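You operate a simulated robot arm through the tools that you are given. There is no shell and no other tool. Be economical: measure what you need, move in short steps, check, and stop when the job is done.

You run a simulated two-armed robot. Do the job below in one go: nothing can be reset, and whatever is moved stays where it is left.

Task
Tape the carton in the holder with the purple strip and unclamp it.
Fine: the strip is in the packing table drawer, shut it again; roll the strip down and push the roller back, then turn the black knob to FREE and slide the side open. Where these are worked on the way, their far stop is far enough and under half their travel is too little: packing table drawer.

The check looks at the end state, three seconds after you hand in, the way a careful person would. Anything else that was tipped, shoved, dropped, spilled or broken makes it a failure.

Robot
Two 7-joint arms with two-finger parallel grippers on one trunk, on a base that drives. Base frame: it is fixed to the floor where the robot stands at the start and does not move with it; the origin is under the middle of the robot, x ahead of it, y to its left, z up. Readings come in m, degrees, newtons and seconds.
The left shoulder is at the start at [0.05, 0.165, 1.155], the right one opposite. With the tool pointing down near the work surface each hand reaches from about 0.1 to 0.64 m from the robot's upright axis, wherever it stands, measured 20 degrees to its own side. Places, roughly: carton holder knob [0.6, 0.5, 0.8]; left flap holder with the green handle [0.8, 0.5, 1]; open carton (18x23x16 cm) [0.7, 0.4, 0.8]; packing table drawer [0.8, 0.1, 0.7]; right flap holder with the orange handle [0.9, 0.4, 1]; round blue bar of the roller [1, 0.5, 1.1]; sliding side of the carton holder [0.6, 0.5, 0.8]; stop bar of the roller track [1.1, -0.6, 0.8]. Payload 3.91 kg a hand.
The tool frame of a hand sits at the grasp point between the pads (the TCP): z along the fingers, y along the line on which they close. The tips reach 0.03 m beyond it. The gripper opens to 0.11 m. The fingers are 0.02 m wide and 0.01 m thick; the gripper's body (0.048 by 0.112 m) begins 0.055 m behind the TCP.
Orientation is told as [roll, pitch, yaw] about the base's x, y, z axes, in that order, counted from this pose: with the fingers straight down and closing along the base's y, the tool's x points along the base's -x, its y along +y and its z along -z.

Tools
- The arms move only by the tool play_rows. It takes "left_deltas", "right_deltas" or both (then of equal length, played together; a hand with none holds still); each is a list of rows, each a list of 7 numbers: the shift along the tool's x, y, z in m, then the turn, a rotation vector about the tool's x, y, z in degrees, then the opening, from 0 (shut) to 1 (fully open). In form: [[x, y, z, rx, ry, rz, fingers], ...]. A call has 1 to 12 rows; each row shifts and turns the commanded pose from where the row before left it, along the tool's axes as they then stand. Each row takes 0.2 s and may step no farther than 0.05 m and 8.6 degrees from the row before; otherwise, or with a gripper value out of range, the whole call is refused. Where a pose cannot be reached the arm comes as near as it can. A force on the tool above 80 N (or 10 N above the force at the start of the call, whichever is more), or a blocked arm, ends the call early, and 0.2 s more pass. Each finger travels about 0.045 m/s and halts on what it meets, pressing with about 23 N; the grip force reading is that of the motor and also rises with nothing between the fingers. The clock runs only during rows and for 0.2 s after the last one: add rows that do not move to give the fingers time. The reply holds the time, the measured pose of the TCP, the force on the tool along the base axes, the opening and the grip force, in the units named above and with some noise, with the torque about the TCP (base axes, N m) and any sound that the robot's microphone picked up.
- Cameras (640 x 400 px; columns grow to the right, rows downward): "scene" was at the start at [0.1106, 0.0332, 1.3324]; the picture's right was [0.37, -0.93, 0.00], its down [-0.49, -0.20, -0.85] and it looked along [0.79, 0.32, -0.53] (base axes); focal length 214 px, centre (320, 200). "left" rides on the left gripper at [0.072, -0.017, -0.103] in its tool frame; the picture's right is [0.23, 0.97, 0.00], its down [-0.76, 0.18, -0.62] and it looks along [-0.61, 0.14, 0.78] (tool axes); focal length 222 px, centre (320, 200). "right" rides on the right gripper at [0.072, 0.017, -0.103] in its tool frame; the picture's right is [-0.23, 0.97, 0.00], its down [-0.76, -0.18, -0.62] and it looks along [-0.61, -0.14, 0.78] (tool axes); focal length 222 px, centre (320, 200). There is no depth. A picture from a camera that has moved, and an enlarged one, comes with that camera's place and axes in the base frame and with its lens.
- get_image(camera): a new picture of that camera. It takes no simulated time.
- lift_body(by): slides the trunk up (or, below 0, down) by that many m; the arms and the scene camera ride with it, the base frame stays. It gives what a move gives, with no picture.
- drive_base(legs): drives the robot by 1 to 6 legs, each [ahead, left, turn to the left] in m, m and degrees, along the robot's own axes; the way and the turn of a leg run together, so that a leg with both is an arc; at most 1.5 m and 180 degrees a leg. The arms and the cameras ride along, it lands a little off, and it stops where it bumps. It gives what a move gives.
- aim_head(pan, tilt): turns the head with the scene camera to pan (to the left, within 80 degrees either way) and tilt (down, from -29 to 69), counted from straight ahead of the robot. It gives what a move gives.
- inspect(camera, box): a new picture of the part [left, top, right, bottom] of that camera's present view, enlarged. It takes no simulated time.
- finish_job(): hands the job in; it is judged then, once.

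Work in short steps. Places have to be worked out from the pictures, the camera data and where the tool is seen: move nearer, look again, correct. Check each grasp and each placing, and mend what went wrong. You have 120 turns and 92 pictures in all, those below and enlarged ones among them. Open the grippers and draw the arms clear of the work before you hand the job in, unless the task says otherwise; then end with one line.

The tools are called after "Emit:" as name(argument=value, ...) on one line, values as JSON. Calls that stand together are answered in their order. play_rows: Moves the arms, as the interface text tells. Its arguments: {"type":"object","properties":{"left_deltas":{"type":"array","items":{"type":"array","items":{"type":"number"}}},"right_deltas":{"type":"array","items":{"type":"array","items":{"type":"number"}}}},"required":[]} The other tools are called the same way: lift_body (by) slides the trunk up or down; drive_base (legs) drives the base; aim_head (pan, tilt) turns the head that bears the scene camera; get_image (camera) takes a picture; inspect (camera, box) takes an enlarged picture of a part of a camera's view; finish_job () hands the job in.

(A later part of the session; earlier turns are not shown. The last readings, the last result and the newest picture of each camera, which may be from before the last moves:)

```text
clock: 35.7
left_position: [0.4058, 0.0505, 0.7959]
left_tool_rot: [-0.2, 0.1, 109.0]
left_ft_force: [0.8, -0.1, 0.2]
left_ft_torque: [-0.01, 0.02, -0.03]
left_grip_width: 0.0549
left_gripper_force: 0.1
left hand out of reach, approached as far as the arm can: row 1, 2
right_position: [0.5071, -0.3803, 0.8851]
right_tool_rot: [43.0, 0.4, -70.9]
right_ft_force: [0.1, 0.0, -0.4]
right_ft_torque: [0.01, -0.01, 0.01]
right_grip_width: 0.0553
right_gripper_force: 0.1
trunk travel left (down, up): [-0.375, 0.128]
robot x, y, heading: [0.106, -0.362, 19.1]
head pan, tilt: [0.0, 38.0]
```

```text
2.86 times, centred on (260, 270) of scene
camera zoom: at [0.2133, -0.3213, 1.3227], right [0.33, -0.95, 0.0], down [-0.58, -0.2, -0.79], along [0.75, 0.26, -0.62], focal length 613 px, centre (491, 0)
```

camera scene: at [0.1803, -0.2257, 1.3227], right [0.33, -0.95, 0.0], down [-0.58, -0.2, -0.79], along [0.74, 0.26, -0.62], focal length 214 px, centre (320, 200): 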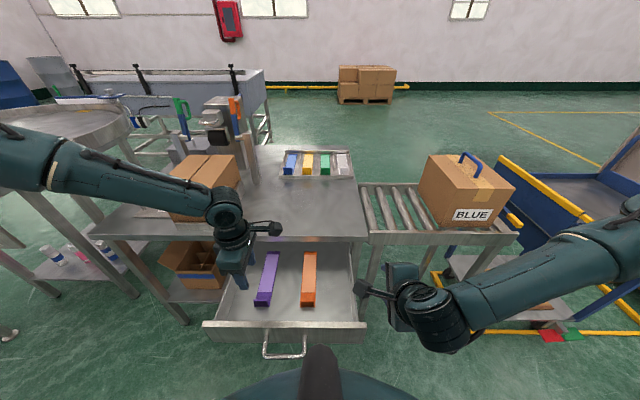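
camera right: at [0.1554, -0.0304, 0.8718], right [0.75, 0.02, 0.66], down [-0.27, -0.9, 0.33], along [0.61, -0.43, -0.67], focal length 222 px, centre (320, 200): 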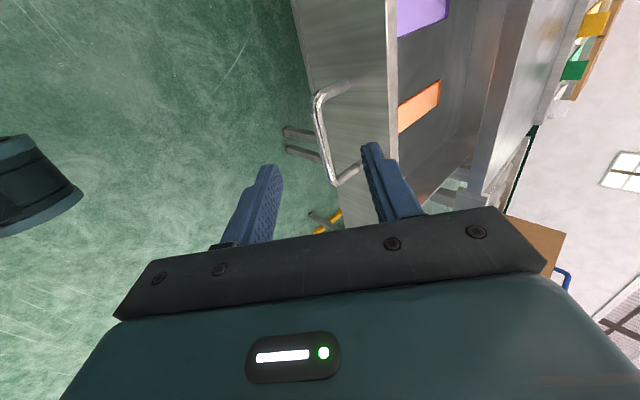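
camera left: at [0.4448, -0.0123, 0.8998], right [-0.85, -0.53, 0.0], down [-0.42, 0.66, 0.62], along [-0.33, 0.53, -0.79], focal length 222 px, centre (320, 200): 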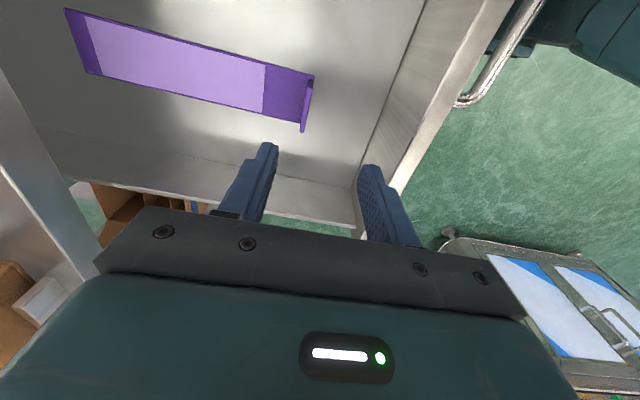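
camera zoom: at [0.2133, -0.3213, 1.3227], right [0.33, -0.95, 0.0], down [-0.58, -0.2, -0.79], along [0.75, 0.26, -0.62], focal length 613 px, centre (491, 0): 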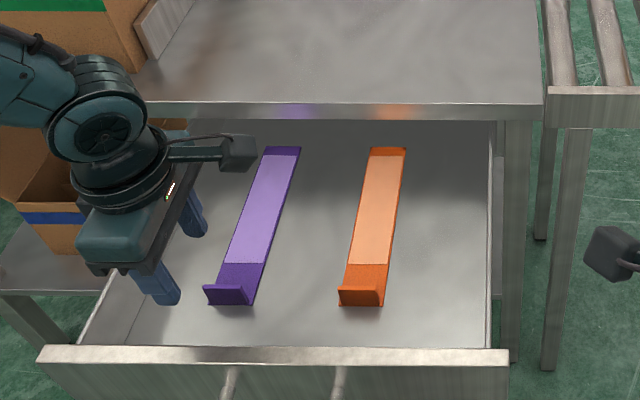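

Tab confirmed at (0.425,0.043). I use the base for the horizontal correction and the trunk to go down.

Emit:
drive_base(legs=[[0.016, -0.013, 0]])

Emit:
lift_body(by=-0.06)

Emit:
get_image(camera="left")

```text
clock: 36.5
left_position: [0.426, 0.0443, 0.7958]
left_tool_rot: [-0.1, 0.2, 109.0]
left_ft_force: [0.5, -0.6, 0.0]
left_ft_torque: [0.03, 0.02, 0.0]
left_grip_width: 0.055
left_gripper_force: 0.1
right_position: [0.5264, -0.388, 0.8842]
right_tool_rot: [43.0, 0.4, -70.8]
right_ft_force: [0.1, -0.5, -1.0]
right_ft_torque: [0.02, -0.03, 0.0]
right_grip_width: 0.0553
right_gripper_force: 0.1
trunk travel left (down, up): [-0.375, 0.128]
robot x, y, heading: [0.1227, -0.3616, 19.1]
head pan, tilt: [0.0, 38.0]
```

```text
clock: 37.5
left_position: [0.4249, 0.0437, 0.7364]
left_tool_rot: [-0.2, 0.3, 109.0]
left_ft_force: [0.1, 0.2, 0.2]
left_ft_torque: [0.05, -0.03, 0.0]
left_grip_width: 0.0549
left_gripper_force: 0.1
right_position: [0.5266, -0.3884, 0.8252]
right_tool_rot: [43.0, 0.3, -70.7]
right_ft_force: [-0.8, -0.2, -0.8]
right_ft_torque: [-0.06, -0.02, -0.02]
right_grip_width: 0.0551
right_gripper_force: 0.1
trunk travel left (down, up): [-0.315, 0.188]
robot x, y, heading: [0.1251, -0.3682, 19.3]
head pan, tilt: [0.0, 38.0]
```

```text
58 pictures are left
camera left: at [0.4637, -0.0197, 0.8399], right [-0.85, -0.53, 0.0], down [-0.42, 0.66, 0.62], along [-0.33, 0.53, -0.78], focal length 222 px, centre (320, 200)
```

left: 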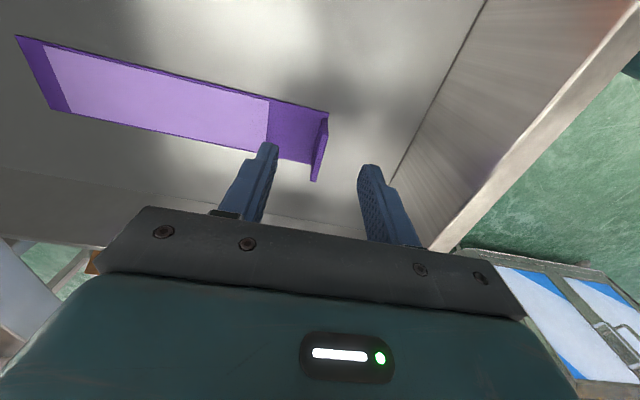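

Well aligned. Lower 0.045 m more and close.

Emit:
lift_body(by=-0.045)

Emit:
play_rows(left_deltas=[[0, 0, 0, 0, 0, 0, 0.1], [0, 0, 0, 0, 0, 0, 0], [0, 0, 0, 0, 0, 0, 0], [0, 0, 0, 0, 0, 0, 0], [0, 0, 0, 0, 0, 0, 0]])

Emit:
get_image(camera="left")

```text
clock: 38.4
left_position: [0.4263, 0.0428, 0.6917]
left_tool_rot: [-0.3, 0.2, 109.0]
left_ft_force: [0.6, 0.3, 6.4]
left_ft_torque: [0.15, -0.24, 0.06]
left_grip_width: 0.055
left_gripper_force: 0.2
right_position: [0.5267, -0.3881, 0.7797]
right_tool_rot: [43.0, 0.3, -70.7]
right_ft_force: [0.0, -0.6, -0.7]
right_ft_torque: [0.01, -0.02, -0.01]
right_grip_width: 0.0548
right_gripper_force: 0.0
trunk travel left (down, up): [-0.27, 0.233]
robot x, y, heading: [0.1248, -0.3685, 19.0]
head pan, tilt: [0.0, 38.0]
```

```text
clock: 39.6
left_position: [0.4249, 0.0431, 0.693]
left_tool_rot: [-0.3, 0.2, 109.1]
left_ft_force: [0.2, -0.9, 15.7]
left_ft_torque: [0.04, 0.07, 0.0]
left_grip_width: 0.0043
left_gripper_force: 22.9
right_position: [0.526, -0.3888, 0.7798]
right_tool_rot: [43.1, 0.4, -70.9]
right_ft_force: [1.3, 0.6, 0.0]
right_ft_torque: [0.0, 0.02, 0.0]
right_grip_width: 0.055
right_gripper_force: 0.0
trunk travel left (down, up): [-0.27, 0.233]
robot x, y, heading: [0.1222, -0.3682, 19.0]
head pan, tilt: [0.0, 38.0]
```

```text
57 pictures are left
camera left: at [0.4638, -0.0204, 0.7959], right [-0.85, -0.53, 0.0], down [-0.42, 0.66, 0.62], along [-0.33, 0.53, -0.78], focal length 222 px, centre (320, 200)
```

left: 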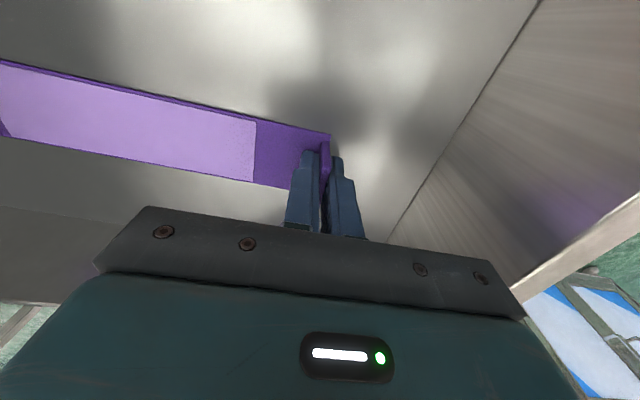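

Tab held (4.3 mm). The strip's far end sits about at the table edge, so I raise slightly, back off 0.07 m, then raise high.

Emit:
lift_body(by=0.015)

Emit:
drive_base(legs=[[-0.07, 0, 0]])

Emit:
get_image(camera="scene")

```text
clock: 40.2
left_position: [0.4242, 0.0437, 0.7067]
left_tool_rot: [-0.2, 0.2, 109.0]
left_ft_force: [1.0, -0.7, 0.5]
left_ft_torque: [0.02, 0.03, -0.01]
left_grip_width: 0.0067
left_gripper_force: 0.2
right_position: [0.5258, -0.3872, 0.7929]
right_tool_rot: [43.1, 0.3, -70.7]
right_ft_force: [0.0, -1.2, -0.1]
right_ft_torque: [-0.01, -0.01, -0.03]
right_grip_width: 0.055
right_gripper_force: 0.0
trunk travel left (down, up): [-0.285, 0.218]
robot x, y, heading: [0.124, -0.3681, 19.3]
head pan, tilt: [0.0, 38.0]
```

```text
clock: 41.2
left_position: [0.3583, 0.0215, 0.7064]
left_tool_rot: [-0.2, 0.3, 108.8]
left_ft_force: [-0.2, -1.1, 0.3]
left_ft_torque: [-0.01, 0.03, -0.02]
left_grip_width: 0.0036
left_gripper_force: 22.6
right_position: [0.4606, -0.41, 0.7947]
right_tool_rot: [43.0, 0.2, -70.9]
right_ft_force: [0.8, 0.2, -0.3]
right_ft_torque: [0.0, -0.01, -0.05]
right_grip_width: 0.0548
right_gripper_force: 0.1
trunk travel left (down, up): [-0.285, 0.218]
robot x, y, heading: [0.0621, -0.3881, 19.0]
head pan, tilt: [0.0, 38.0]
```

```text
56 pictures are left
camera scene: at [0.1668, -0.3511, 1.2328], right [0.32, -0.95, 0.0], down [-0.58, -0.2, -0.79], along [0.75, 0.26, -0.62], focal length 214 px, centre (320, 200)
```

scene: 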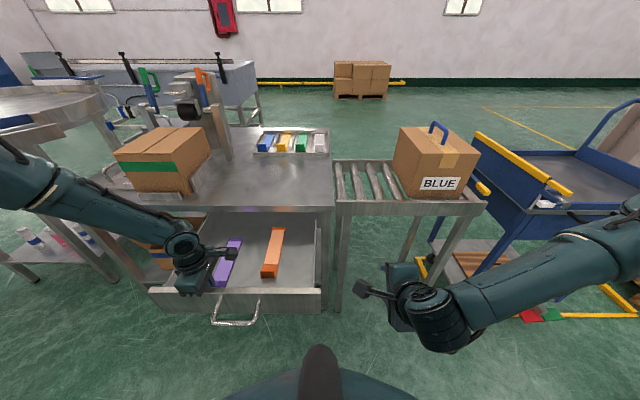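

The strip seems to follow. I raise the trunk 0.15 m and check.

Emit:
lift_body(by=0.15)

Emit:
get_image(camera="scene")

Emit:
get_image(camera="left")

```text
clock: 43.0
left_position: [0.3597, 0.022, 0.8554]
left_tool_rot: [0.0, 0.2, 108.9]
left_ft_force: [-0.2, -0.2, 0.1]
left_ft_torque: [0.01, 0.02, 0.02]
left_grip_width: 0.0039
left_gripper_force: 23.2
right_position: [0.4617, -0.4112, 0.9444]
right_tool_rot: [42.9, 0.3, -70.9]
right_ft_force: [-0.4, 1.1, 0.5]
right_ft_torque: [0.02, -0.03, -0.04]
right_grip_width: 0.0551
right_gripper_force: 0.1
trunk travel left (down, up): [-0.435, 0.068]
robot x, y, heading: [0.059, -0.3883, 19.0]
head pan, tilt: [0.0, 38.0]
```

```text
55 pictures are left
camera scene: at [0.1673, -0.3509, 1.3826], right [0.32, -0.95, 0.0], down [-0.58, -0.2, -0.79], along [0.75, 0.26, -0.62], focal length 214 px, centre (320, 200)
```

scene: 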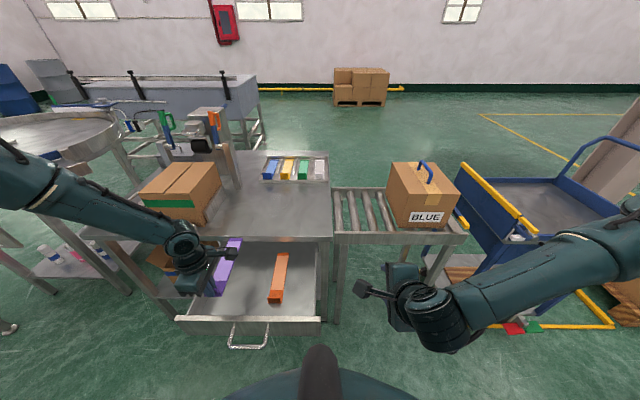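

```text
54 pictures are left
camera left: at [0.3988, -0.0421, 0.9596], right [-0.85, -0.53, 0.0], down [-0.42, 0.66, 0.62], along [-0.33, 0.53, -0.78], focal length 222 px, centre (320, 200)
```

left: 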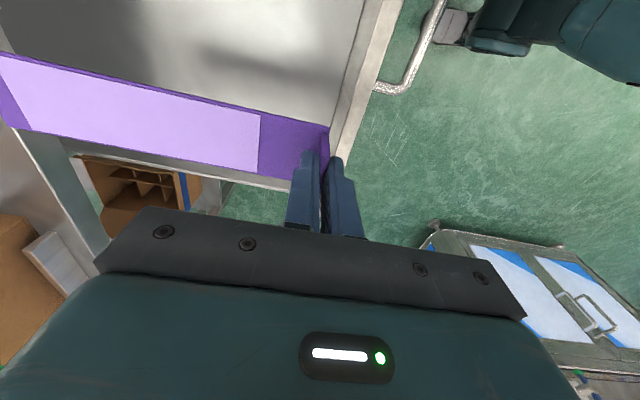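

The strip is held level. I raise the left hand clear (z≈1.03) and drive left so the right hand faces the drawer front.

Emit:
play_rows(left_deltas=[[0, 0, -0.044, 0, 0, 0, 0], [0, 0, -0.044, 0, 0, 0, 0], [0, 0, -0.044, 0, 0, 0, 0], [0, 0, -0.044, 0, 0, 0, 0]])

Emit:
drive_base(legs=[[0, 0.22, 0]])

Emit:
get_image(camera="scene")

```text
clock: 44.0
left_position: [0.3583, 0.0199, 1.0337]
left_tool_rot: [0.0, 0.2, 108.9]
left_ft_force: [-0.2, -0.4, -0.9]
left_ft_torque: [0.01, -0.02, -0.01]
left_grip_width: 0.0036
left_gripper_force: 22.8
right_position: [0.4608, -0.4107, 0.9451]
right_tool_rot: [42.9, 0.3, -70.8]
right_ft_force: [-0.2, 0.1, -0.4]
right_ft_torque: [-0.02, -0.02, 0.01]
right_grip_width: 0.0549
right_gripper_force: 0.0
trunk travel left (down, up): [-0.435, 0.068]
robot x, y, heading: [0.0582, -0.3878, 19.1]
head pan, tilt: [0.0, 38.0]
```

```text
clock: 46.5
left_position: [0.2883, 0.229, 1.0323]
left_tool_rot: [0.0, 0.2, 108.9]
left_ft_force: [-0.3, -0.7, -0.4]
left_ft_torque: [-0.02, -0.01, 0.04]
left_grip_width: 0.0039
left_gripper_force: 22.3
right_position: [0.3889, -0.2012, 0.9457]
right_tool_rot: [43.0, 0.1, -70.9]
right_ft_force: [-0.3, 0.5, 0.2]
right_ft_torque: [-0.05, 0.0, -0.01]
right_grip_width: 0.0551
right_gripper_force: 0.1
trunk travel left (down, up): [-0.435, 0.068]
robot x, y, heading: [-0.0105, -0.178, 18.8]
head pan, tilt: [0.0, 38.0]
```

```text
53 pictures are left
camera scene: at [0.0952, -0.1409, 1.3827], right [0.32, -0.95, 0.0], down [-0.58, -0.2, -0.79], along [0.75, 0.25, -0.62], focal length 214 px, centre (320, 200)
```

scene: 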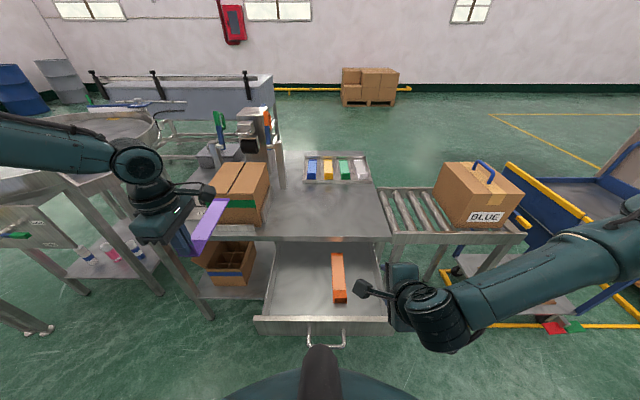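

I lower the right fist (fingers shut) to just in front of the drawer front, right of the handle.

Emit:
play_rows(right_deltas=[[0, -0.034, -0.034, 0, 0, 0, 0], [0.012, -0.033, 0.033, 0, 0, 0, 0], [0.012, -0.033, 0.033, 0, 0, 0, 0], [0.012, -0.033, 0.033, 0, 0, 0, 0], [0.012, -0.033, 0.033, 0, 0, 0, 0], [0.01, -0.02, 0.02, 0, 0, 0, 0]])

Emit:
get_image(camera="right")

Emit:
get_image(camera="scene")

```text
clock: 47.9
left_position: [0.2887, 0.2298, 1.0327]
left_tool_rot: [-0.1, 0.3, 108.8]
left_ft_force: [0.8, -0.4, 0.0]
left_ft_torque: [-0.02, 0.07, 0.01]
left_grip_width: 0.0035
left_gripper_force: 22.8
right_position: [0.3255, -0.1139, 0.7407]
right_tool_rot: [42.8, 0.1, -71.0]
right_ft_force: [-0.2, 0.4, -0.6]
right_ft_torque: [0.01, -0.03, -0.01]
right_grip_width: 0.0
right_gripper_force: 23.1
right hand out of reach, approached as far as the arm can: row 1, 3, 4, 5, 6
trunk travel left (down, up): [-0.435, 0.068]
robot x, y, heading: [-0.0109, -0.1752, 18.9]
head pan, tilt: [0.0, 38.0]
```

```text
52 pictures are left
camera right: at [0.2467, -0.0644, 0.8265], right [0.75, 0.02, 0.66], down [-0.28, -0.9, 0.34], along [0.6, -0.43, -0.67], focal length 222 px, centre (320, 200)
```

right: 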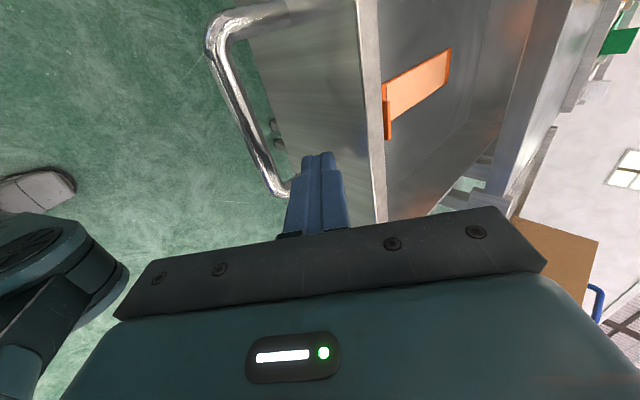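

```text
51 pictures are left
camera scene: at [0.0953, -0.141, 1.3827], right [0.32, -0.95, 0.0], down [-0.58, -0.2, -0.79], along [0.75, 0.25, -0.62], focal length 214 px, centre (320, 200)
```

scene: 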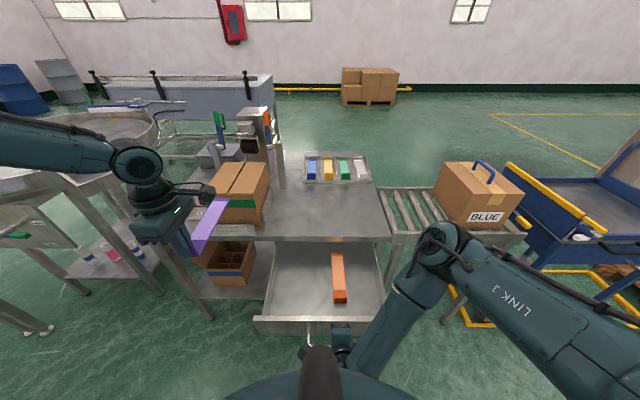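

Fist is in front of the drawer just right of the handle, slightly high. I lower the trunk 0.02, raise the strip again, and push by driving 0.2 m ahead.

Emit:
lift_body(by=-0.025)

Emit:
play_rows(left_deltas=[[0, 0, -0.04, 0, 0, 0, 0], [0, 0, -0.02, 0, 0, 0, 0]])

Emit:
drive_base(legs=[[0.18, 0, 0]])

Emit:
get_image(camera="scene")

Emit:
get_image(camera="right")

```text
clock: 48.6
left_position: [0.2888, 0.2289, 1.0073]
left_tool_rot: [-0.1, 0.2, 108.8]
left_ft_force: [-0.4, 0.2, 0.0]
left_ft_torque: [0.0, 0.03, 0.0]
left_grip_width: 0.0037
left_gripper_force: 22.8
right_position: [0.3261, -0.1144, 0.7146]
right_tool_rot: [42.8, 0.1, -71.1]
right_ft_force: [-0.1, -0.7, 0.5]
right_ft_torque: [-0.01, 0.01, 0.0]
right_grip_width: 0.0
right_gripper_force: 23.4
trunk travel left (down, up): [-0.41, 0.093]
robot x, y, heading: [-0.0101, -0.1796, 18.9]
head pan, tilt: [0.0, 38.0]
```

```text
clock: 49.2
left_position: [0.2868, 0.2315, 1.0665]
left_tool_rot: [-0.1, 0.2, 108.8]
left_ft_force: [0.0, -0.5, -0.3]
left_ft_torque: [-0.05, 0.03, -0.04]
left_grip_width: 0.0037
left_gripper_force: 22.7
right_position: [0.3267, -0.1153, 0.7136]
right_tool_rot: [42.7, 0.2, -71.2]
right_ft_force: [-0.3, -0.6, -0.4]
right_ft_torque: [0.0, 0.01, 0.02]
right_grip_width: 0.0
right_gripper_force: 22.7
trunk travel left (down, up): [-0.41, 0.093]
robot x, y, heading: [-0.0116, -0.1791, 18.8]
head pan, tilt: [0.0, 38.0]
```

```text
clock: 50.7
left_position: [0.4576, 0.2882, 1.0672]
left_tool_rot: [-0.1, 0.2, 108.7]
left_ft_force: [0.5, -0.3, -0.2]
left_ft_torque: [0.0, 0.05, 0.01]
left_grip_width: 0.0034
left_gripper_force: 23.0
right_position: [0.4968, -0.0561, 0.714]
right_tool_rot: [42.8, 0.2, -71.2]
right_ft_force: [0.8, 0.4, -0.6]
right_ft_torque: [0.03, -0.02, 0.01]
right_grip_width: 0.0
right_gripper_force: 23.1
trunk travel left (down, up): [-0.41, 0.093]
robot x, y, heading: [0.1565, -0.1185, 18.7]
head pan, tilt: [0.0, 38.0]
```

```text
50 pictures are left
camera scene: at [0.2656, -0.0831, 1.3576], right [0.32, -0.95, 0.0], down [-0.58, -0.2, -0.79], along [0.75, 0.25, -0.62], focal length 214 px, centre (320, 200)
```

scene: 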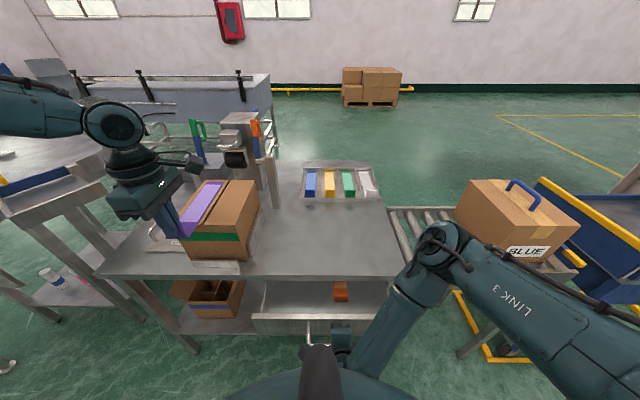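

```text
49 pictures are left
camera right: at [0.4171, -0.0068, 0.8016], right [0.75, 0.02, 0.66], down [-0.28, -0.9, 0.34], along [0.6, -0.44, -0.67], focal length 222 px, centre (320, 200)
```

right: 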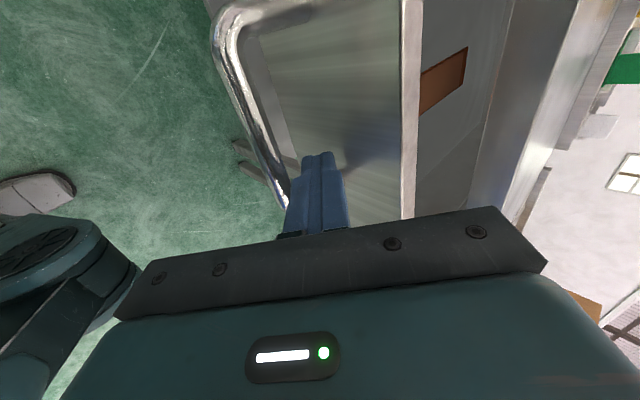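

Drawer is closing smoothly. I push on 0.13 m.

Emit:
drive_base(legs=[[0.13, 0, 0]])

Emit:
get_image(camera="right")

Emit:
get_image(camera="scene")

```text
clock: 52.0
left_position: [0.5762, 0.3286, 1.0689]
left_tool_rot: [-0.3, 0.2, 108.8]
left_ft_force: [0.4, 0.5, -1.0]
left_ft_torque: [0.01, 0.02, -0.01]
left_grip_width: 0.0035
left_gripper_force: 23.0
right_position: [0.6094, -0.0188, 0.7136]
right_tool_rot: [42.0, 0.1, -70.8]
right_ft_force: [-39.9, -21.5, 11.8]
right_ft_torque: [-0.26, 0.29, -0.36]
right_grip_width: 0.0
right_gripper_force: 22.4
trunk travel left (down, up): [-0.41, 0.093]
robot x, y, heading: [0.2832, -0.0786, 18.9]
head pan, tilt: [0.0, 38.0]
```

```text
48 pictures are left
camera right: at [0.5319, 0.0322, 0.8018], right [0.76, 0.02, 0.65], down [-0.27, -0.9, 0.34], along [0.59, -0.43, -0.68], focal length 222 px, centre (320, 200)
```

right: 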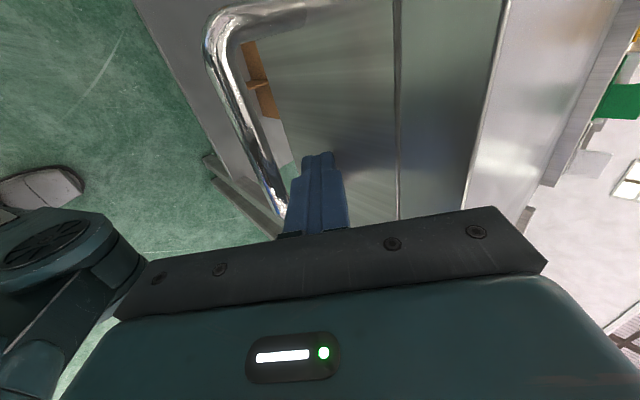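

```text
47 pictures are left
camera scene: at [0.3842, -0.0431, 1.358], right [0.32, -0.95, 0.0], down [-0.58, -0.2, -0.79], along [0.75, 0.26, -0.61], focal length 214 px, centre (320, 200)
```

scene: 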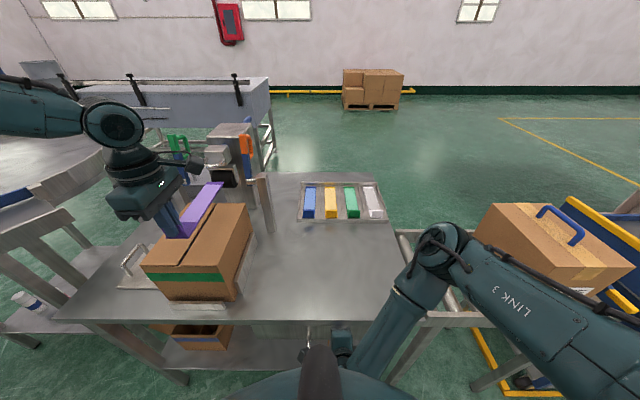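

Drawer shut against its stop (45 N). I retreat the right hand and raise it.

Emit:
play_rows(right_deltas=[[0, -0.034, -0.032, 0, 0, 0, 0], [-0.02, -0.01, -0.03, 0, 0, 0, 0], [-0.02, 0.03, -0.033, 0, 0, 0, 0], [-0.02, 0.03, -0.033, 0, 0, 0, 0], [-0.02, 0.03, -0.033, 0, 0, 0, 0], [-0.02, 0.03, -0.033, 0, 0, 0, 0]])

Emit:
inspect(camera="scene", box=[60, 100, 300, 330])

Emit:
get_image(camera="left")

```text
clock: 53.4
left_position: [0.5798, 0.3308, 1.0675]
left_tool_rot: [-0.1, 0.3, 108.9]
left_ft_force: [0.0, 0.5, -1.4]
left_ft_torque: [-0.01, -0.03, 0.0]
left_grip_width: 0.0042
left_gripper_force: 23.2
right_position: [0.5859, -0.0886, 0.8894]
right_tool_rot: [41.5, 0.3, -70.6]
right_ft_force: [-0.3, 0.4, -0.8]
right_ft_torque: [0.02, 0.02, -0.01]
right_grip_width: 0.0001
right_gripper_force: 23.0
right hand out of reach, approached as far as the arm can: row 1, 2, 6
trunk travel left (down, up): [-0.41, 0.093]
robot x, y, heading: [0.2758, -0.0798, 18.8]
head pan, tilt: [0.0, 38.0]
```

```text
1.74 times, centred on (180, 215) of scene
camera zoom: at [0.3872, -0.0409, 1.3577], right [0.32, -0.95, 0.0], down [-0.58, -0.2, -0.79], along [0.75, 0.25, -0.62], focal length 373 px, centre (564, 174)
```

zoom: 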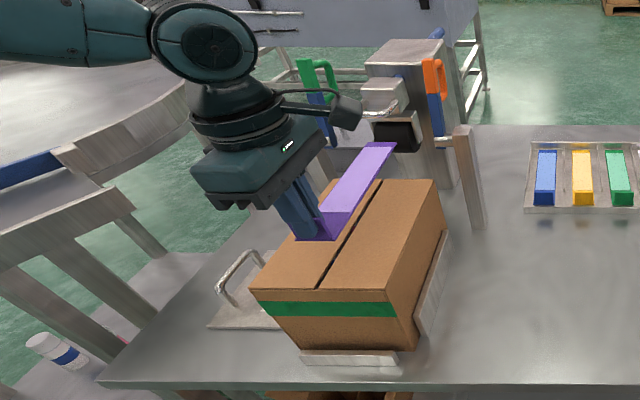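

```text
45 pictures are left
camera left: at [0.6181, 0.2676, 1.1704], right [-0.85, -0.53, 0.0], down [-0.42, 0.67, 0.62], along [-0.33, 0.53, -0.78], focal length 222 px, centre (320, 200)
```

left: 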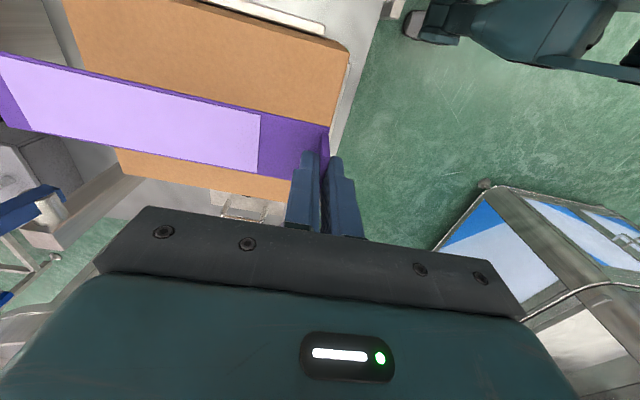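

Base is well placed. Strip spans f≈0.656–0.865, matching the carton in length; it needs about 25 mm left to sit on the seam. I shift and lower to just above the top.

Emit:
play_rows(left_deltas=[[-0.025, 0, 0, 0, 0, 0, 0], [0, 0, 0.025, 0, 0, 0, 0], [0, 0, 0.025, 0, 0, 0, 0]])

Emit:
inspect(camera="scene", box=[120, 130, 280, 310])

Emit:
get_image(camera="left")

```text
clock: 54.2
left_position: [0.5725, 0.3545, 1.0166]
left_tool_rot: [-0.2, 0.1, 108.8]
left_ft_force: [0.9, 0.4, -0.6]
left_ft_torque: [0.01, 0.02, -0.04]
left_grip_width: 0.0037
left_gripper_force: 23.5
right_position: [0.5884, -0.0896, 0.889]
right_tool_rot: [41.7, 0.1, -70.7]
right_ft_force: [-0.2, -0.7, 0.3]
right_ft_torque: [0.0, -0.01, 0.02]
right_grip_width: 0.0
right_gripper_force: 23.0
trunk travel left (down, up): [-0.41, 0.093]
robot x, y, heading: [0.2795, -0.077, 19.1]
head pan, tilt: [0.0, 38.0]
```

```text
2.22 times, centred on (200, 220) of scene
camera zoom: at [0.3878, -0.041, 1.3577], right [0.32, -0.95, 0.0], down [-0.58, -0.2, -0.79], along [0.75, 0.25, -0.62], focal length 477 px, centre (587, 156)
```

zoom: 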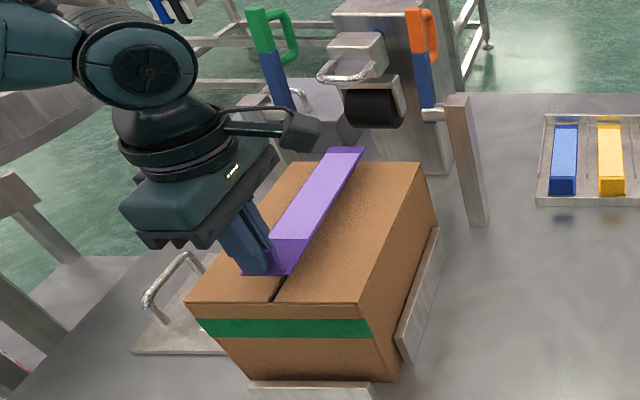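

```text
43 pictures are left
camera left: at [0.6107, 0.2909, 1.1197], right [-0.85, -0.53, 0.0], down [-0.42, 0.67, 0.62], along [-0.33, 0.53, -0.78], focal length 222 px, centre (320, 200)
```

left: 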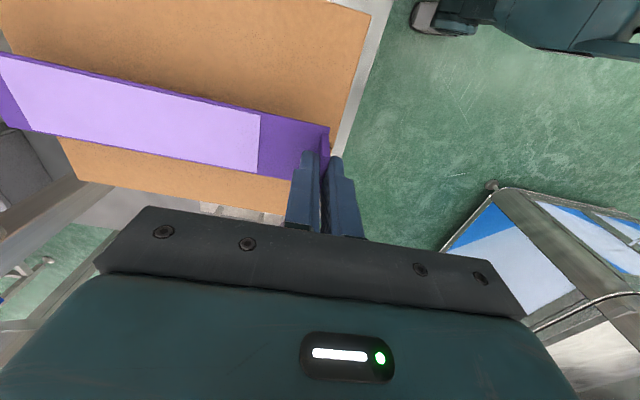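

Strip centreline (s≈0.148) matches the seam (≈0.147). I lower onto the carton in small steps.

Emit:
play_rows(left_deltas=[[0, 0, 0.015, 0, 0, 0, 0], [0, 0, 0.005, 0, 0, 0, 0], [0, 0, 0.005, 0, 0, 0, 0]])

Emit:
inspect(camera="scene", box=[120, 130, 280, 310])

```text
clock: 55.0
left_position: [0.5731, 0.3532, 0.9923]
left_tool_rot: [-0.1, 0.2, 108.8]
left_ft_force: [0.7, 0.1, 0.7]
left_ft_torque: [-0.02, 0.01, -0.04]
left_grip_width: 0.0037
left_gripper_force: 23.2
right_position: [0.5867, -0.0894, 0.888]
right_tool_rot: [41.8, 0.1, -70.9]
right_ft_force: [0.0, 1.0, 1.4]
right_ft_torque: [0.03, 0.02, -0.01]
right_grip_width: 0.0
right_gripper_force: 23.3
trunk travel left (down, up): [-0.41, 0.093]
robot x, y, heading: [0.2831, -0.0784, 19.0]
head pan, tilt: [0.0, 38.0]
```

```text
2.22 times, centred on (200, 220) of scene
camera zoom: at [0.3878, -0.0412, 1.3577], right [0.32, -0.95, 0.0], down [-0.58, -0.2, -0.79], along [0.75, 0.25, -0.62], focal length 477 px, centre (587, 156)
```

zoom: 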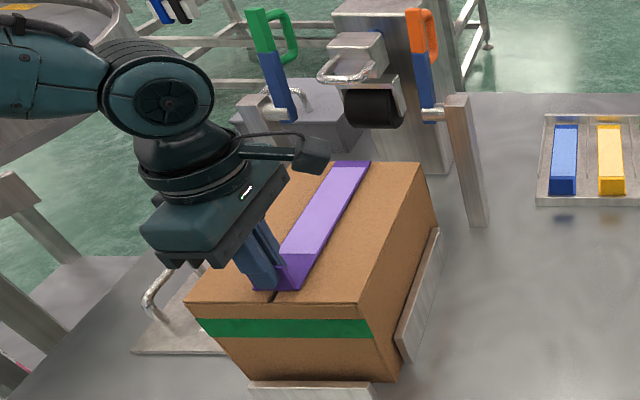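

Not yet touching. Continue in 3–4 mm steps.

Emit:
play_rows(left_deltas=[[0, 0, 0.004, 0, 0, 0, 0], [0, 0, 0.004, 0, 0, 0, 0], [0, 0, 0, 0, 0, 0, 0]])

```text
clock: 55.8
left_position: [0.5739, 0.3525, 0.9865]
left_tool_rot: [-0.4, 0.1, 108.7]
left_ft_force: [-1.1, 0.8, 16.7]
left_ft_torque: [-0.04, 0.08, 0.01]
left_grip_width: 0.0035
left_gripper_force: 22.9
right_position: [0.586, -0.0907, 0.8882]
right_tool_rot: [41.8, 0.0, -70.9]
right_ft_force: [0.7, 0.6, 0.2]
right_ft_torque: [0.0, 0.01, -0.01]
right_grip_width: 0.0
right_gripper_force: 22.6
trunk travel left (down, up): [-0.41, 0.093]
robot x, y, heading: [0.2817, -0.0759, 19.2]
head pan, tilt: [0.0, 38.0]
```

Contact (17 N). I check the placing before letting go.

Emit:
inspect(camera="scene", box=[120, 130, 280, 310])

Emit:
get_image(camera="left")

```text
2.22 times, centred on (200, 220) of scene
camera zoom: at [0.3867, -0.0425, 1.358], right [0.32, -0.95, 0.0], down [-0.58, -0.2, -0.79], along [0.75, 0.26, -0.61], focal length 477 px, centre (587, 156)
```

zoom: 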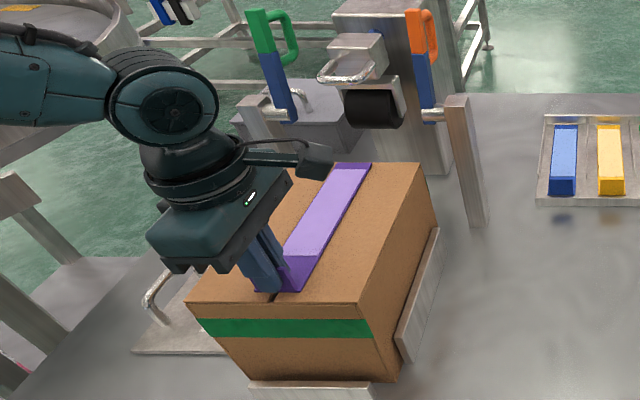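

```text
40 pictures are left
camera left: at [0.6113, 0.2901, 1.0892], right [-0.85, -0.53, -0.01], down [-0.42, 0.66, 0.62], along [-0.32, 0.53, -0.78], focal length 222 px, centre (320, 200)
```

left: 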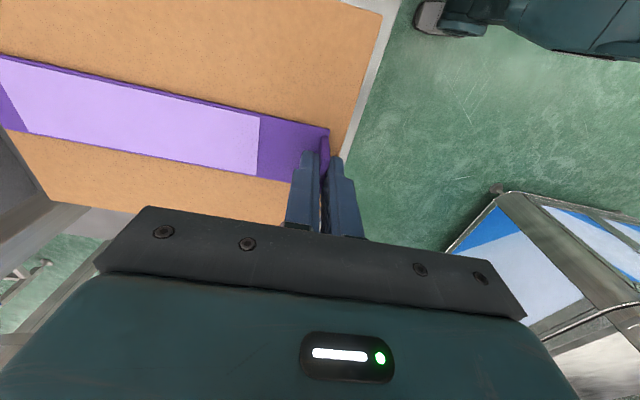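

Strip lies centred on the seam. I open and rise straight up.

Emit:
play_rows(left_deltas=[[0, 0, 0, 0, 0, 0, 0.3], [0, 0, 0, 0, 0, 0, 0.3], [0, 0, 0, 0, 0, 0, 0.3], [0, 0, -0.03, 0, 0, 0, 0.3], [0, 0, -0.04, 0, 0, 0, 0.3], [0, 0, -0.04, 0, 0, 0, 0.3], [-0.03, 0.03, 0, 0, 0, 0, 0.3], [-0.03, 0.03, 0, 0, 0, 0, 0.3], [-0.03, 0.03, 0, 0, 0, 0, 0.3]])

Emit:
aim_head(pan=28, tilt=38)

Emit:
get_image(camera="scene")

Emit:
inspect(camera="scene", box=[200, 60, 400, 260])

```text
clock: 57.8
left_position: [0.4575, 0.4092, 1.0916]
left_tool_rot: [0.0, 0.2, 108.8]
left_ft_force: [-0.4, 0.8, -0.6]
left_ft_torque: [0.0, 0.02, 0.01]
left_grip_width: 0.0328
left_gripper_force: 0.1
right_position: [0.587, -0.0906, 0.8863]
right_tool_rot: [41.8, 0.0, -70.8]
right_ft_force: [-0.9, 0.1, 0.9]
right_ft_torque: [0.04, -0.01, -0.01]
right_grip_width: 0.0
right_gripper_force: 23.1
trunk travel left (down, up): [-0.41, 0.093]
robot x, y, heading: [0.2779, -0.0787, 18.6]
head pan, tilt: [0.0, 38.0]
```

```text
clock: 58.8
left_position: [0.4582, 0.4085, 1.0925]
left_tool_rot: [-0.1, 0.2, 108.8]
left_ft_force: [0.2, 0.0, -0.1]
left_ft_torque: [0.0, -0.01, -0.02]
left_grip_width: 0.0333
left_gripper_force: 0.0
right_position: [0.5877, -0.0905, 0.8876]
right_tool_rot: [41.9, 0.2, -70.8]
right_ft_force: [0.1, 0.4, 0.1]
right_ft_torque: [0.02, 0.01, -0.03]
right_grip_width: 0.0
right_gripper_force: 23.0
trunk travel left (down, up): [-0.41, 0.093]
robot x, y, heading: [0.2801, -0.081, 18.8]
head pan, tilt: [28.0, 38.0]
```

```text
39 pictures are left
camera scene: at [0.3651, -0.0063, 1.3577], right [0.73, -0.68, 0.0], down [-0.42, -0.45, -0.79], along [0.54, 0.57, -0.62], focal length 214 px, centre (320, 200)
```

scene: 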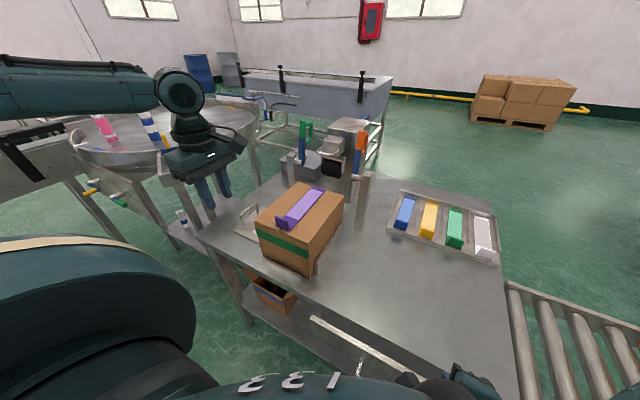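

```text
2.00 times, centred on (300, 160) of scene
camera zoom: at [0.3651, -0.0063, 1.3577], right [0.73, -0.68, 0.0], down [-0.42, -0.45, -0.79], along [0.54, 0.57, -0.62], focal length 429 px, centre (360, 280)
```

zoom: 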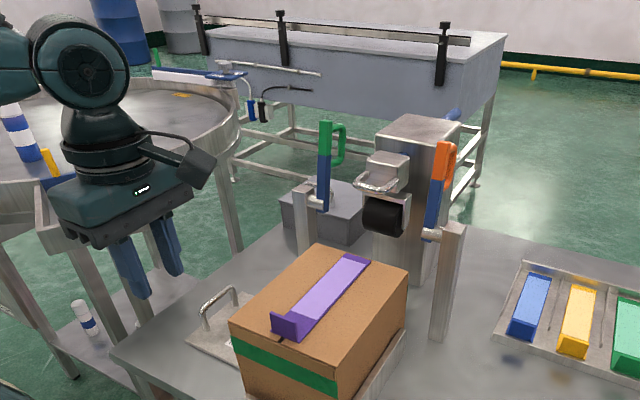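

Strip is placed. Now I study the roller tower closely.

Emit:
inspect(camera="scene", box=[330, 105, 380, 185])

Emit:
play_rows(left_deltas=[[0, 0, 0, 0, 0, 8.2, 1], [0, 0, 0, 0, 0, 8.2, 1], [0, 0, 0, 0, 0, 8.2, 1], [0, 0, 0, 0, 0, 8.2, 1], [0, 0, 0, 0, 0, 8.2, 1], [0, 0, 0, 0, 0, 8.2, 1], [0, 0, 0, 0, 0, 8.2, 1], [0, 0, 0, 0, 0, 8.2, 1], [0, 0, 0, 0, 0, 8.2, 1], [0, 0, 0, 0, 0, 8.2, 1], [0, 0, 0, 0, 0, 8, 1]])

Emit:
play_rows(left_deltas=[[-0.02, -0.03, -0.03, 0, 0, 0, 1], [-0.02, -0.03, -0.03, 0, 0, 0, 1], [-0.02, -0.03, -0.03, 0, 0, 0, 1]])

Emit:
get_image(camera="left")

```text
5.00 times, centred on (355, 145) of scene
camera zoom: at [0.3651, -0.0063, 1.3577], right [0.73, -0.68, 0.0], down [-0.42, -0.45, -0.79], along [0.54, 0.57, -0.62], focal length 1072 px, centre (145, 475)
```

zoom: 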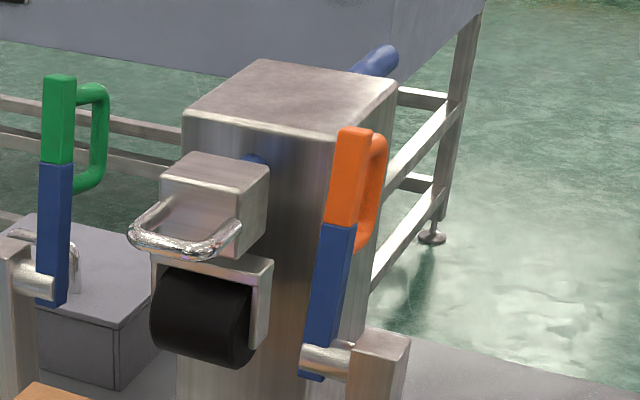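

```text
clock: 61.2
left_position: [0.4585, 0.4111, 1.0938]
left_tool_rot: [-0.2, -0.2, 18.8]
left_ft_force: [0.1, 0.2, 0.8]
left_ft_torque: [0.02, 0.03, -0.02]
left_grip_width: 0.1101
left_gripper_force: 0.0
right_position: [0.5868, -0.0904, 0.8879]
right_tool_rot: [41.9, 0.2, -70.8]
right_ft_force: [-0.3, -0.2, -0.6]
right_ft_torque: [0.02, 0.02, 0.0]
right_grip_width: 0.0003
right_gripper_force: 23.3
trunk travel left (down, up): [-0.41, 0.093]
robot x, y, heading: [0.2786, -0.0771, 18.9]
head pan, tilt: [28.0, 38.0]
```

```text
clock: 62.0
left_position: [0.544, 0.3438, 1.1867]
left_tool_rot: [-0.3, -0.1, 18.8]
left_ft_force: [0.6, 0.0, 0.0]
left_ft_torque: [0.02, -0.01, -0.01]
left_grip_width: 0.1101
left_gripper_force: 0.0
right_position: [0.5884, -0.0905, 0.8864]
right_tool_rot: [41.8, 0.2, -70.8]
right_ft_force: [0.1, 0.0, -0.3]
right_ft_torque: [0.04, -0.02, 0.01]
right_grip_width: 0.0
right_gripper_force: 23.0
trunk travel left (down, up): [-0.41, 0.093]
robot x, y, heading: [0.2833, -0.0819, 18.9]
head pan, tilt: [28.0, 38.0]
```

```text
36 pictures are left
camera left: at [0.4795, 0.3046, 1.2894], right [-0.53, 0.85, 0.0], down [0.66, 0.41, 0.62], along [0.53, 0.33, -0.78], focal length 222 px, centre (320, 200)
```

left: 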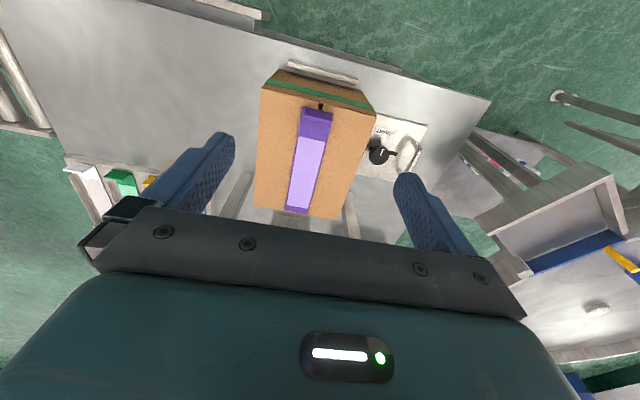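

The blue rod runs through the tower; the roller head has a silver U-handle (≈(0.80,0.43,1.06), gap ≈3.5 cm) to pull toward me. I'll hook it with shut fingers. I pull the right hand in, tilt the left for a forward look, and shift the base left.

Emit:
play_rows(left_deltas=[[0.01, 0, 0, 0, -7.5, 0, 0], [0.01, 0, 0, 0, -7.5, 0, 0], [0.01, 0, 0, 0, -7.5, 0, 0], [0.01, 0, 0, 0, -7.5, 0, 0]], right_deltas=[[0, -0.03, -0.03, 0, 0, 0, 0], [0, -0.03, -0.03, 0, 0, 0, 0], [0, -0.03, -0.03, 0, 0, 0, 0], [0, 0, 0, 0, 0, 0, 0]])

Emit:
drive_base(legs=[[0, 0.16, 0]])

Emit:
aim_head(pan=12, tilt=30)

Emit:
get_image(camera="left")

Emit:
get_image(camera="scene")

```text
clock: 62.7
left_position: [0.5177, 0.3386, 1.1816]
left_tool_rot: [-0.3, -18.9, 19.0]
left_ft_force: [1.3, 0.3, -0.1]
left_ft_torque: [0.0, 0.0, 0.0]
left_grip_width: 0.0437
left_gripper_force: 0.1
right_position: [0.596, -0.0898, 0.8935]
right_tool_rot: [58.2, -0.1, -81.1]
right_ft_force: [0.2, -0.1, 0.3]
right_ft_torque: [-0.04, 0.0, 0.01]
right_grip_width: 0.0
right_gripper_force: 23.2
right hand out of reach, approached as far as the arm can: row 1, 2, 3
trunk travel left (down, up): [-0.41, 0.093]
robot x, y, heading: [0.2784, -0.0774, 19.1]
head pan, tilt: [28.0, 38.0]
stopped in row 3 (right hand): the arm was blocked; the commanded pose is now the measured one
```

```text
clock: 64.8
left_position: [0.4665, 0.4886, 1.183]
left_tool_rot: [-0.2, -18.9, 19.1]
left_ft_force: [0.2, 0.6, 0.0]
left_ft_torque: [-0.01, 0.0, 0.0]
left_grip_width: 0.0
left_gripper_force: 22.5
right_position: [0.5442, 0.0613, 0.8933]
right_tool_rot: [58.1, 0.0, -80.6]
right_ft_force: [-0.8, -0.1, 0.2]
right_ft_torque: [0.04, -0.03, -0.02]
right_grip_width: 0.0001
right_gripper_force: 22.6
trunk travel left (down, up): [-0.41, 0.093]
robot x, y, heading: [0.2269, 0.07, 19.1]
head pan, tilt: [28.0, 38.0]
```

```text
clock: 65.5
left_position: [0.4651, 0.4872, 1.1823]
left_tool_rot: [-0.2, -19.0, 19.1]
left_ft_force: [-0.3, 0.5, -0.2]
left_ft_torque: [0.01, -0.01, 0.03]
left_grip_width: 0.0
left_gripper_force: 23.0
right_position: [0.545, 0.0603, 0.8943]
right_tool_rot: [58.1, 0.0, -80.8]
right_ft_force: [0.0, -0.3, 0.4]
right_ft_torque: [0.01, -0.01, -0.02]
right_grip_width: 0.0001
right_gripper_force: 22.8
trunk travel left (down, up): [-0.41, 0.093]
robot x, y, heading: [0.2286, 0.0719, 19.1]
head pan, tilt: [12.0, 30.0]
```

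```text
35 pictures are left
camera left: at [0.3739, 0.4385, 1.2565], right [-0.52, 0.85, -0.08], down [0.43, 0.34, 0.84], along [0.74, 0.4, -0.54], focal length 222 px, centre (320, 200)
```

left: 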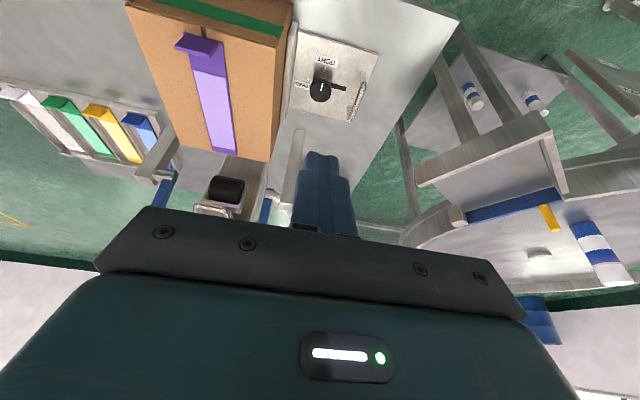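

```text
34 pictures are left
camera scene: at [0.3317, 0.1283, 1.37], right [0.52, -0.86, 0.0], down [-0.43, -0.26, -0.87], along [0.74, 0.45, -0.5], focal length 214 px, centre (320, 200)
```

scene: 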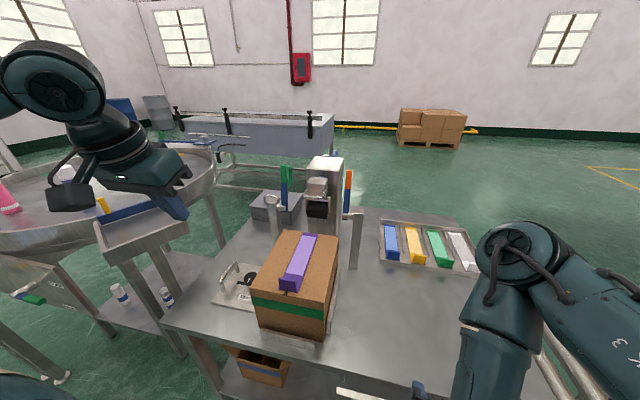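

I zoom on the roller from this new viewpoint to triangulate the handle.

Emit:
inspect(camera="scene", box=[265, 150, 365, 250])

Emit:
inspect(camera="left", box=[140, 110, 300, 230])

```text
4.00 times, centred on (315, 200) of scene
camera zoom: at [0.3317, 0.1283, 1.37], right [0.52, -0.86, 0.0], down [-0.43, -0.26, -0.87], along [0.74, 0.45, -0.5], focal length 858 px, centre (340, 200)
```

zoom: 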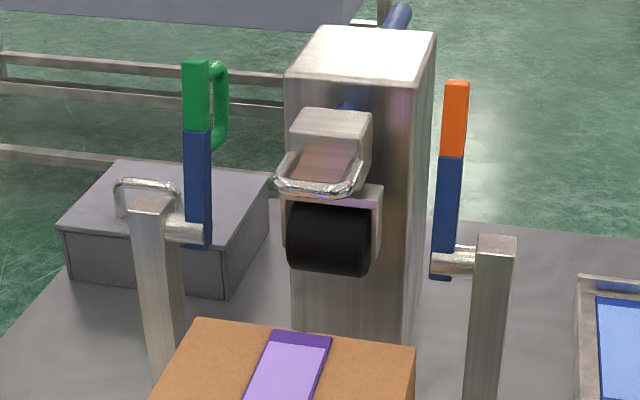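

```text
3.33 times, centred on (220, 170) of left
camera zoom: at [0.3739, 0.4385, 1.2565], right [-0.52, 0.85, -0.08], down [0.43, 0.34, 0.84], along [0.74, 0.4, -0.54], focal length 740 px, centre (653, 300)
```

zoom: 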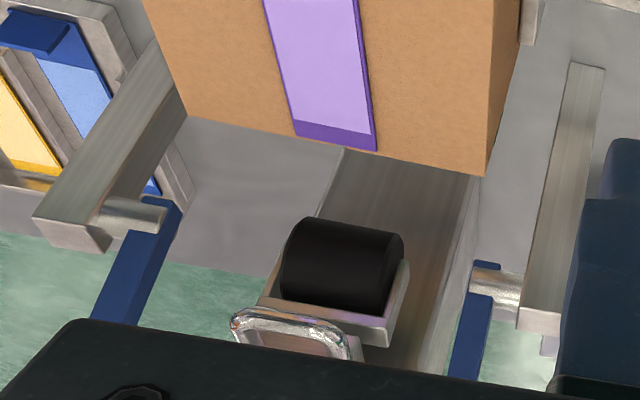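

Handle bar centre triangulates cleanly to (0.805,0.4355,1.053), roller bottom at the carton-top height. I drive 0.06 m closer for reach.

Emit:
drive_base(legs=[[0.06, 0, 0]])

Emit:
play_rows(left_deltas=[[0, -0.03, -0.02, 0, 5, 0, 0], [-0.03, -0.03, -0.01, 0, 4, 0, 0], [-0.04, -0.025, 0, 0, 0, 0, 0], [-0.04, -0.025, 0, 0, 0, 0, 0], [-0.04, -0.02, 0, 0, 0, 0, 0], [-0.04, -0.015, 0, 0, 0, 0, 0]])

```text
clock: 66.5
left_position: [0.5231, 0.5072, 1.1828]
left_tool_rot: [-0.2, -19.0, 19.0]
left_ft_force: [0.4, 0.1, -1.1]
left_ft_torque: [-0.02, 0.01, 0.0]
left_grip_width: 0.0001
left_gripper_force: 22.6
right_position: [0.6032, 0.0813, 0.8933]
right_tool_rot: [58.1, 0.1, -80.8]
right_ft_force: [1.0, 0.1, -0.5]
right_ft_torque: [0.01, 0.0, 0.01]
right_grip_width: 0.0003
right_gripper_force: 22.9
trunk travel left (down, up): [-0.41, 0.093]
robot x, y, heading: [0.2865, 0.0909, 18.8]
head pan, tilt: [12.0, 30.0]
```

```text
clock: 67.9
left_position: [0.7113, 0.4302, 1.2419]
left_tool_rot: [0.0, -10.0, 19.3]
left_ft_force: [-1.1, 0.0, 1.1]
left_ft_torque: [0.02, -0.05, 0.01]
left_grip_width: 0.0
left_gripper_force: 22.7
left hand out of reach, approached as far as the arm can: row 6
right_position: [0.6016, 0.0793, 0.8936]
right_tool_rot: [58.3, 0.1, -80.7]
right_ft_force: [0.0, -0.3, -0.1]
right_ft_torque: [0.02, -0.04, 0.03]
right_grip_width: 0.0002
right_gripper_force: 22.8
trunk travel left (down, up): [-0.41, 0.093]
robot x, y, heading: [0.281, 0.0926, 19.0]
head pan, tilt: [12.0, 30.0]
```

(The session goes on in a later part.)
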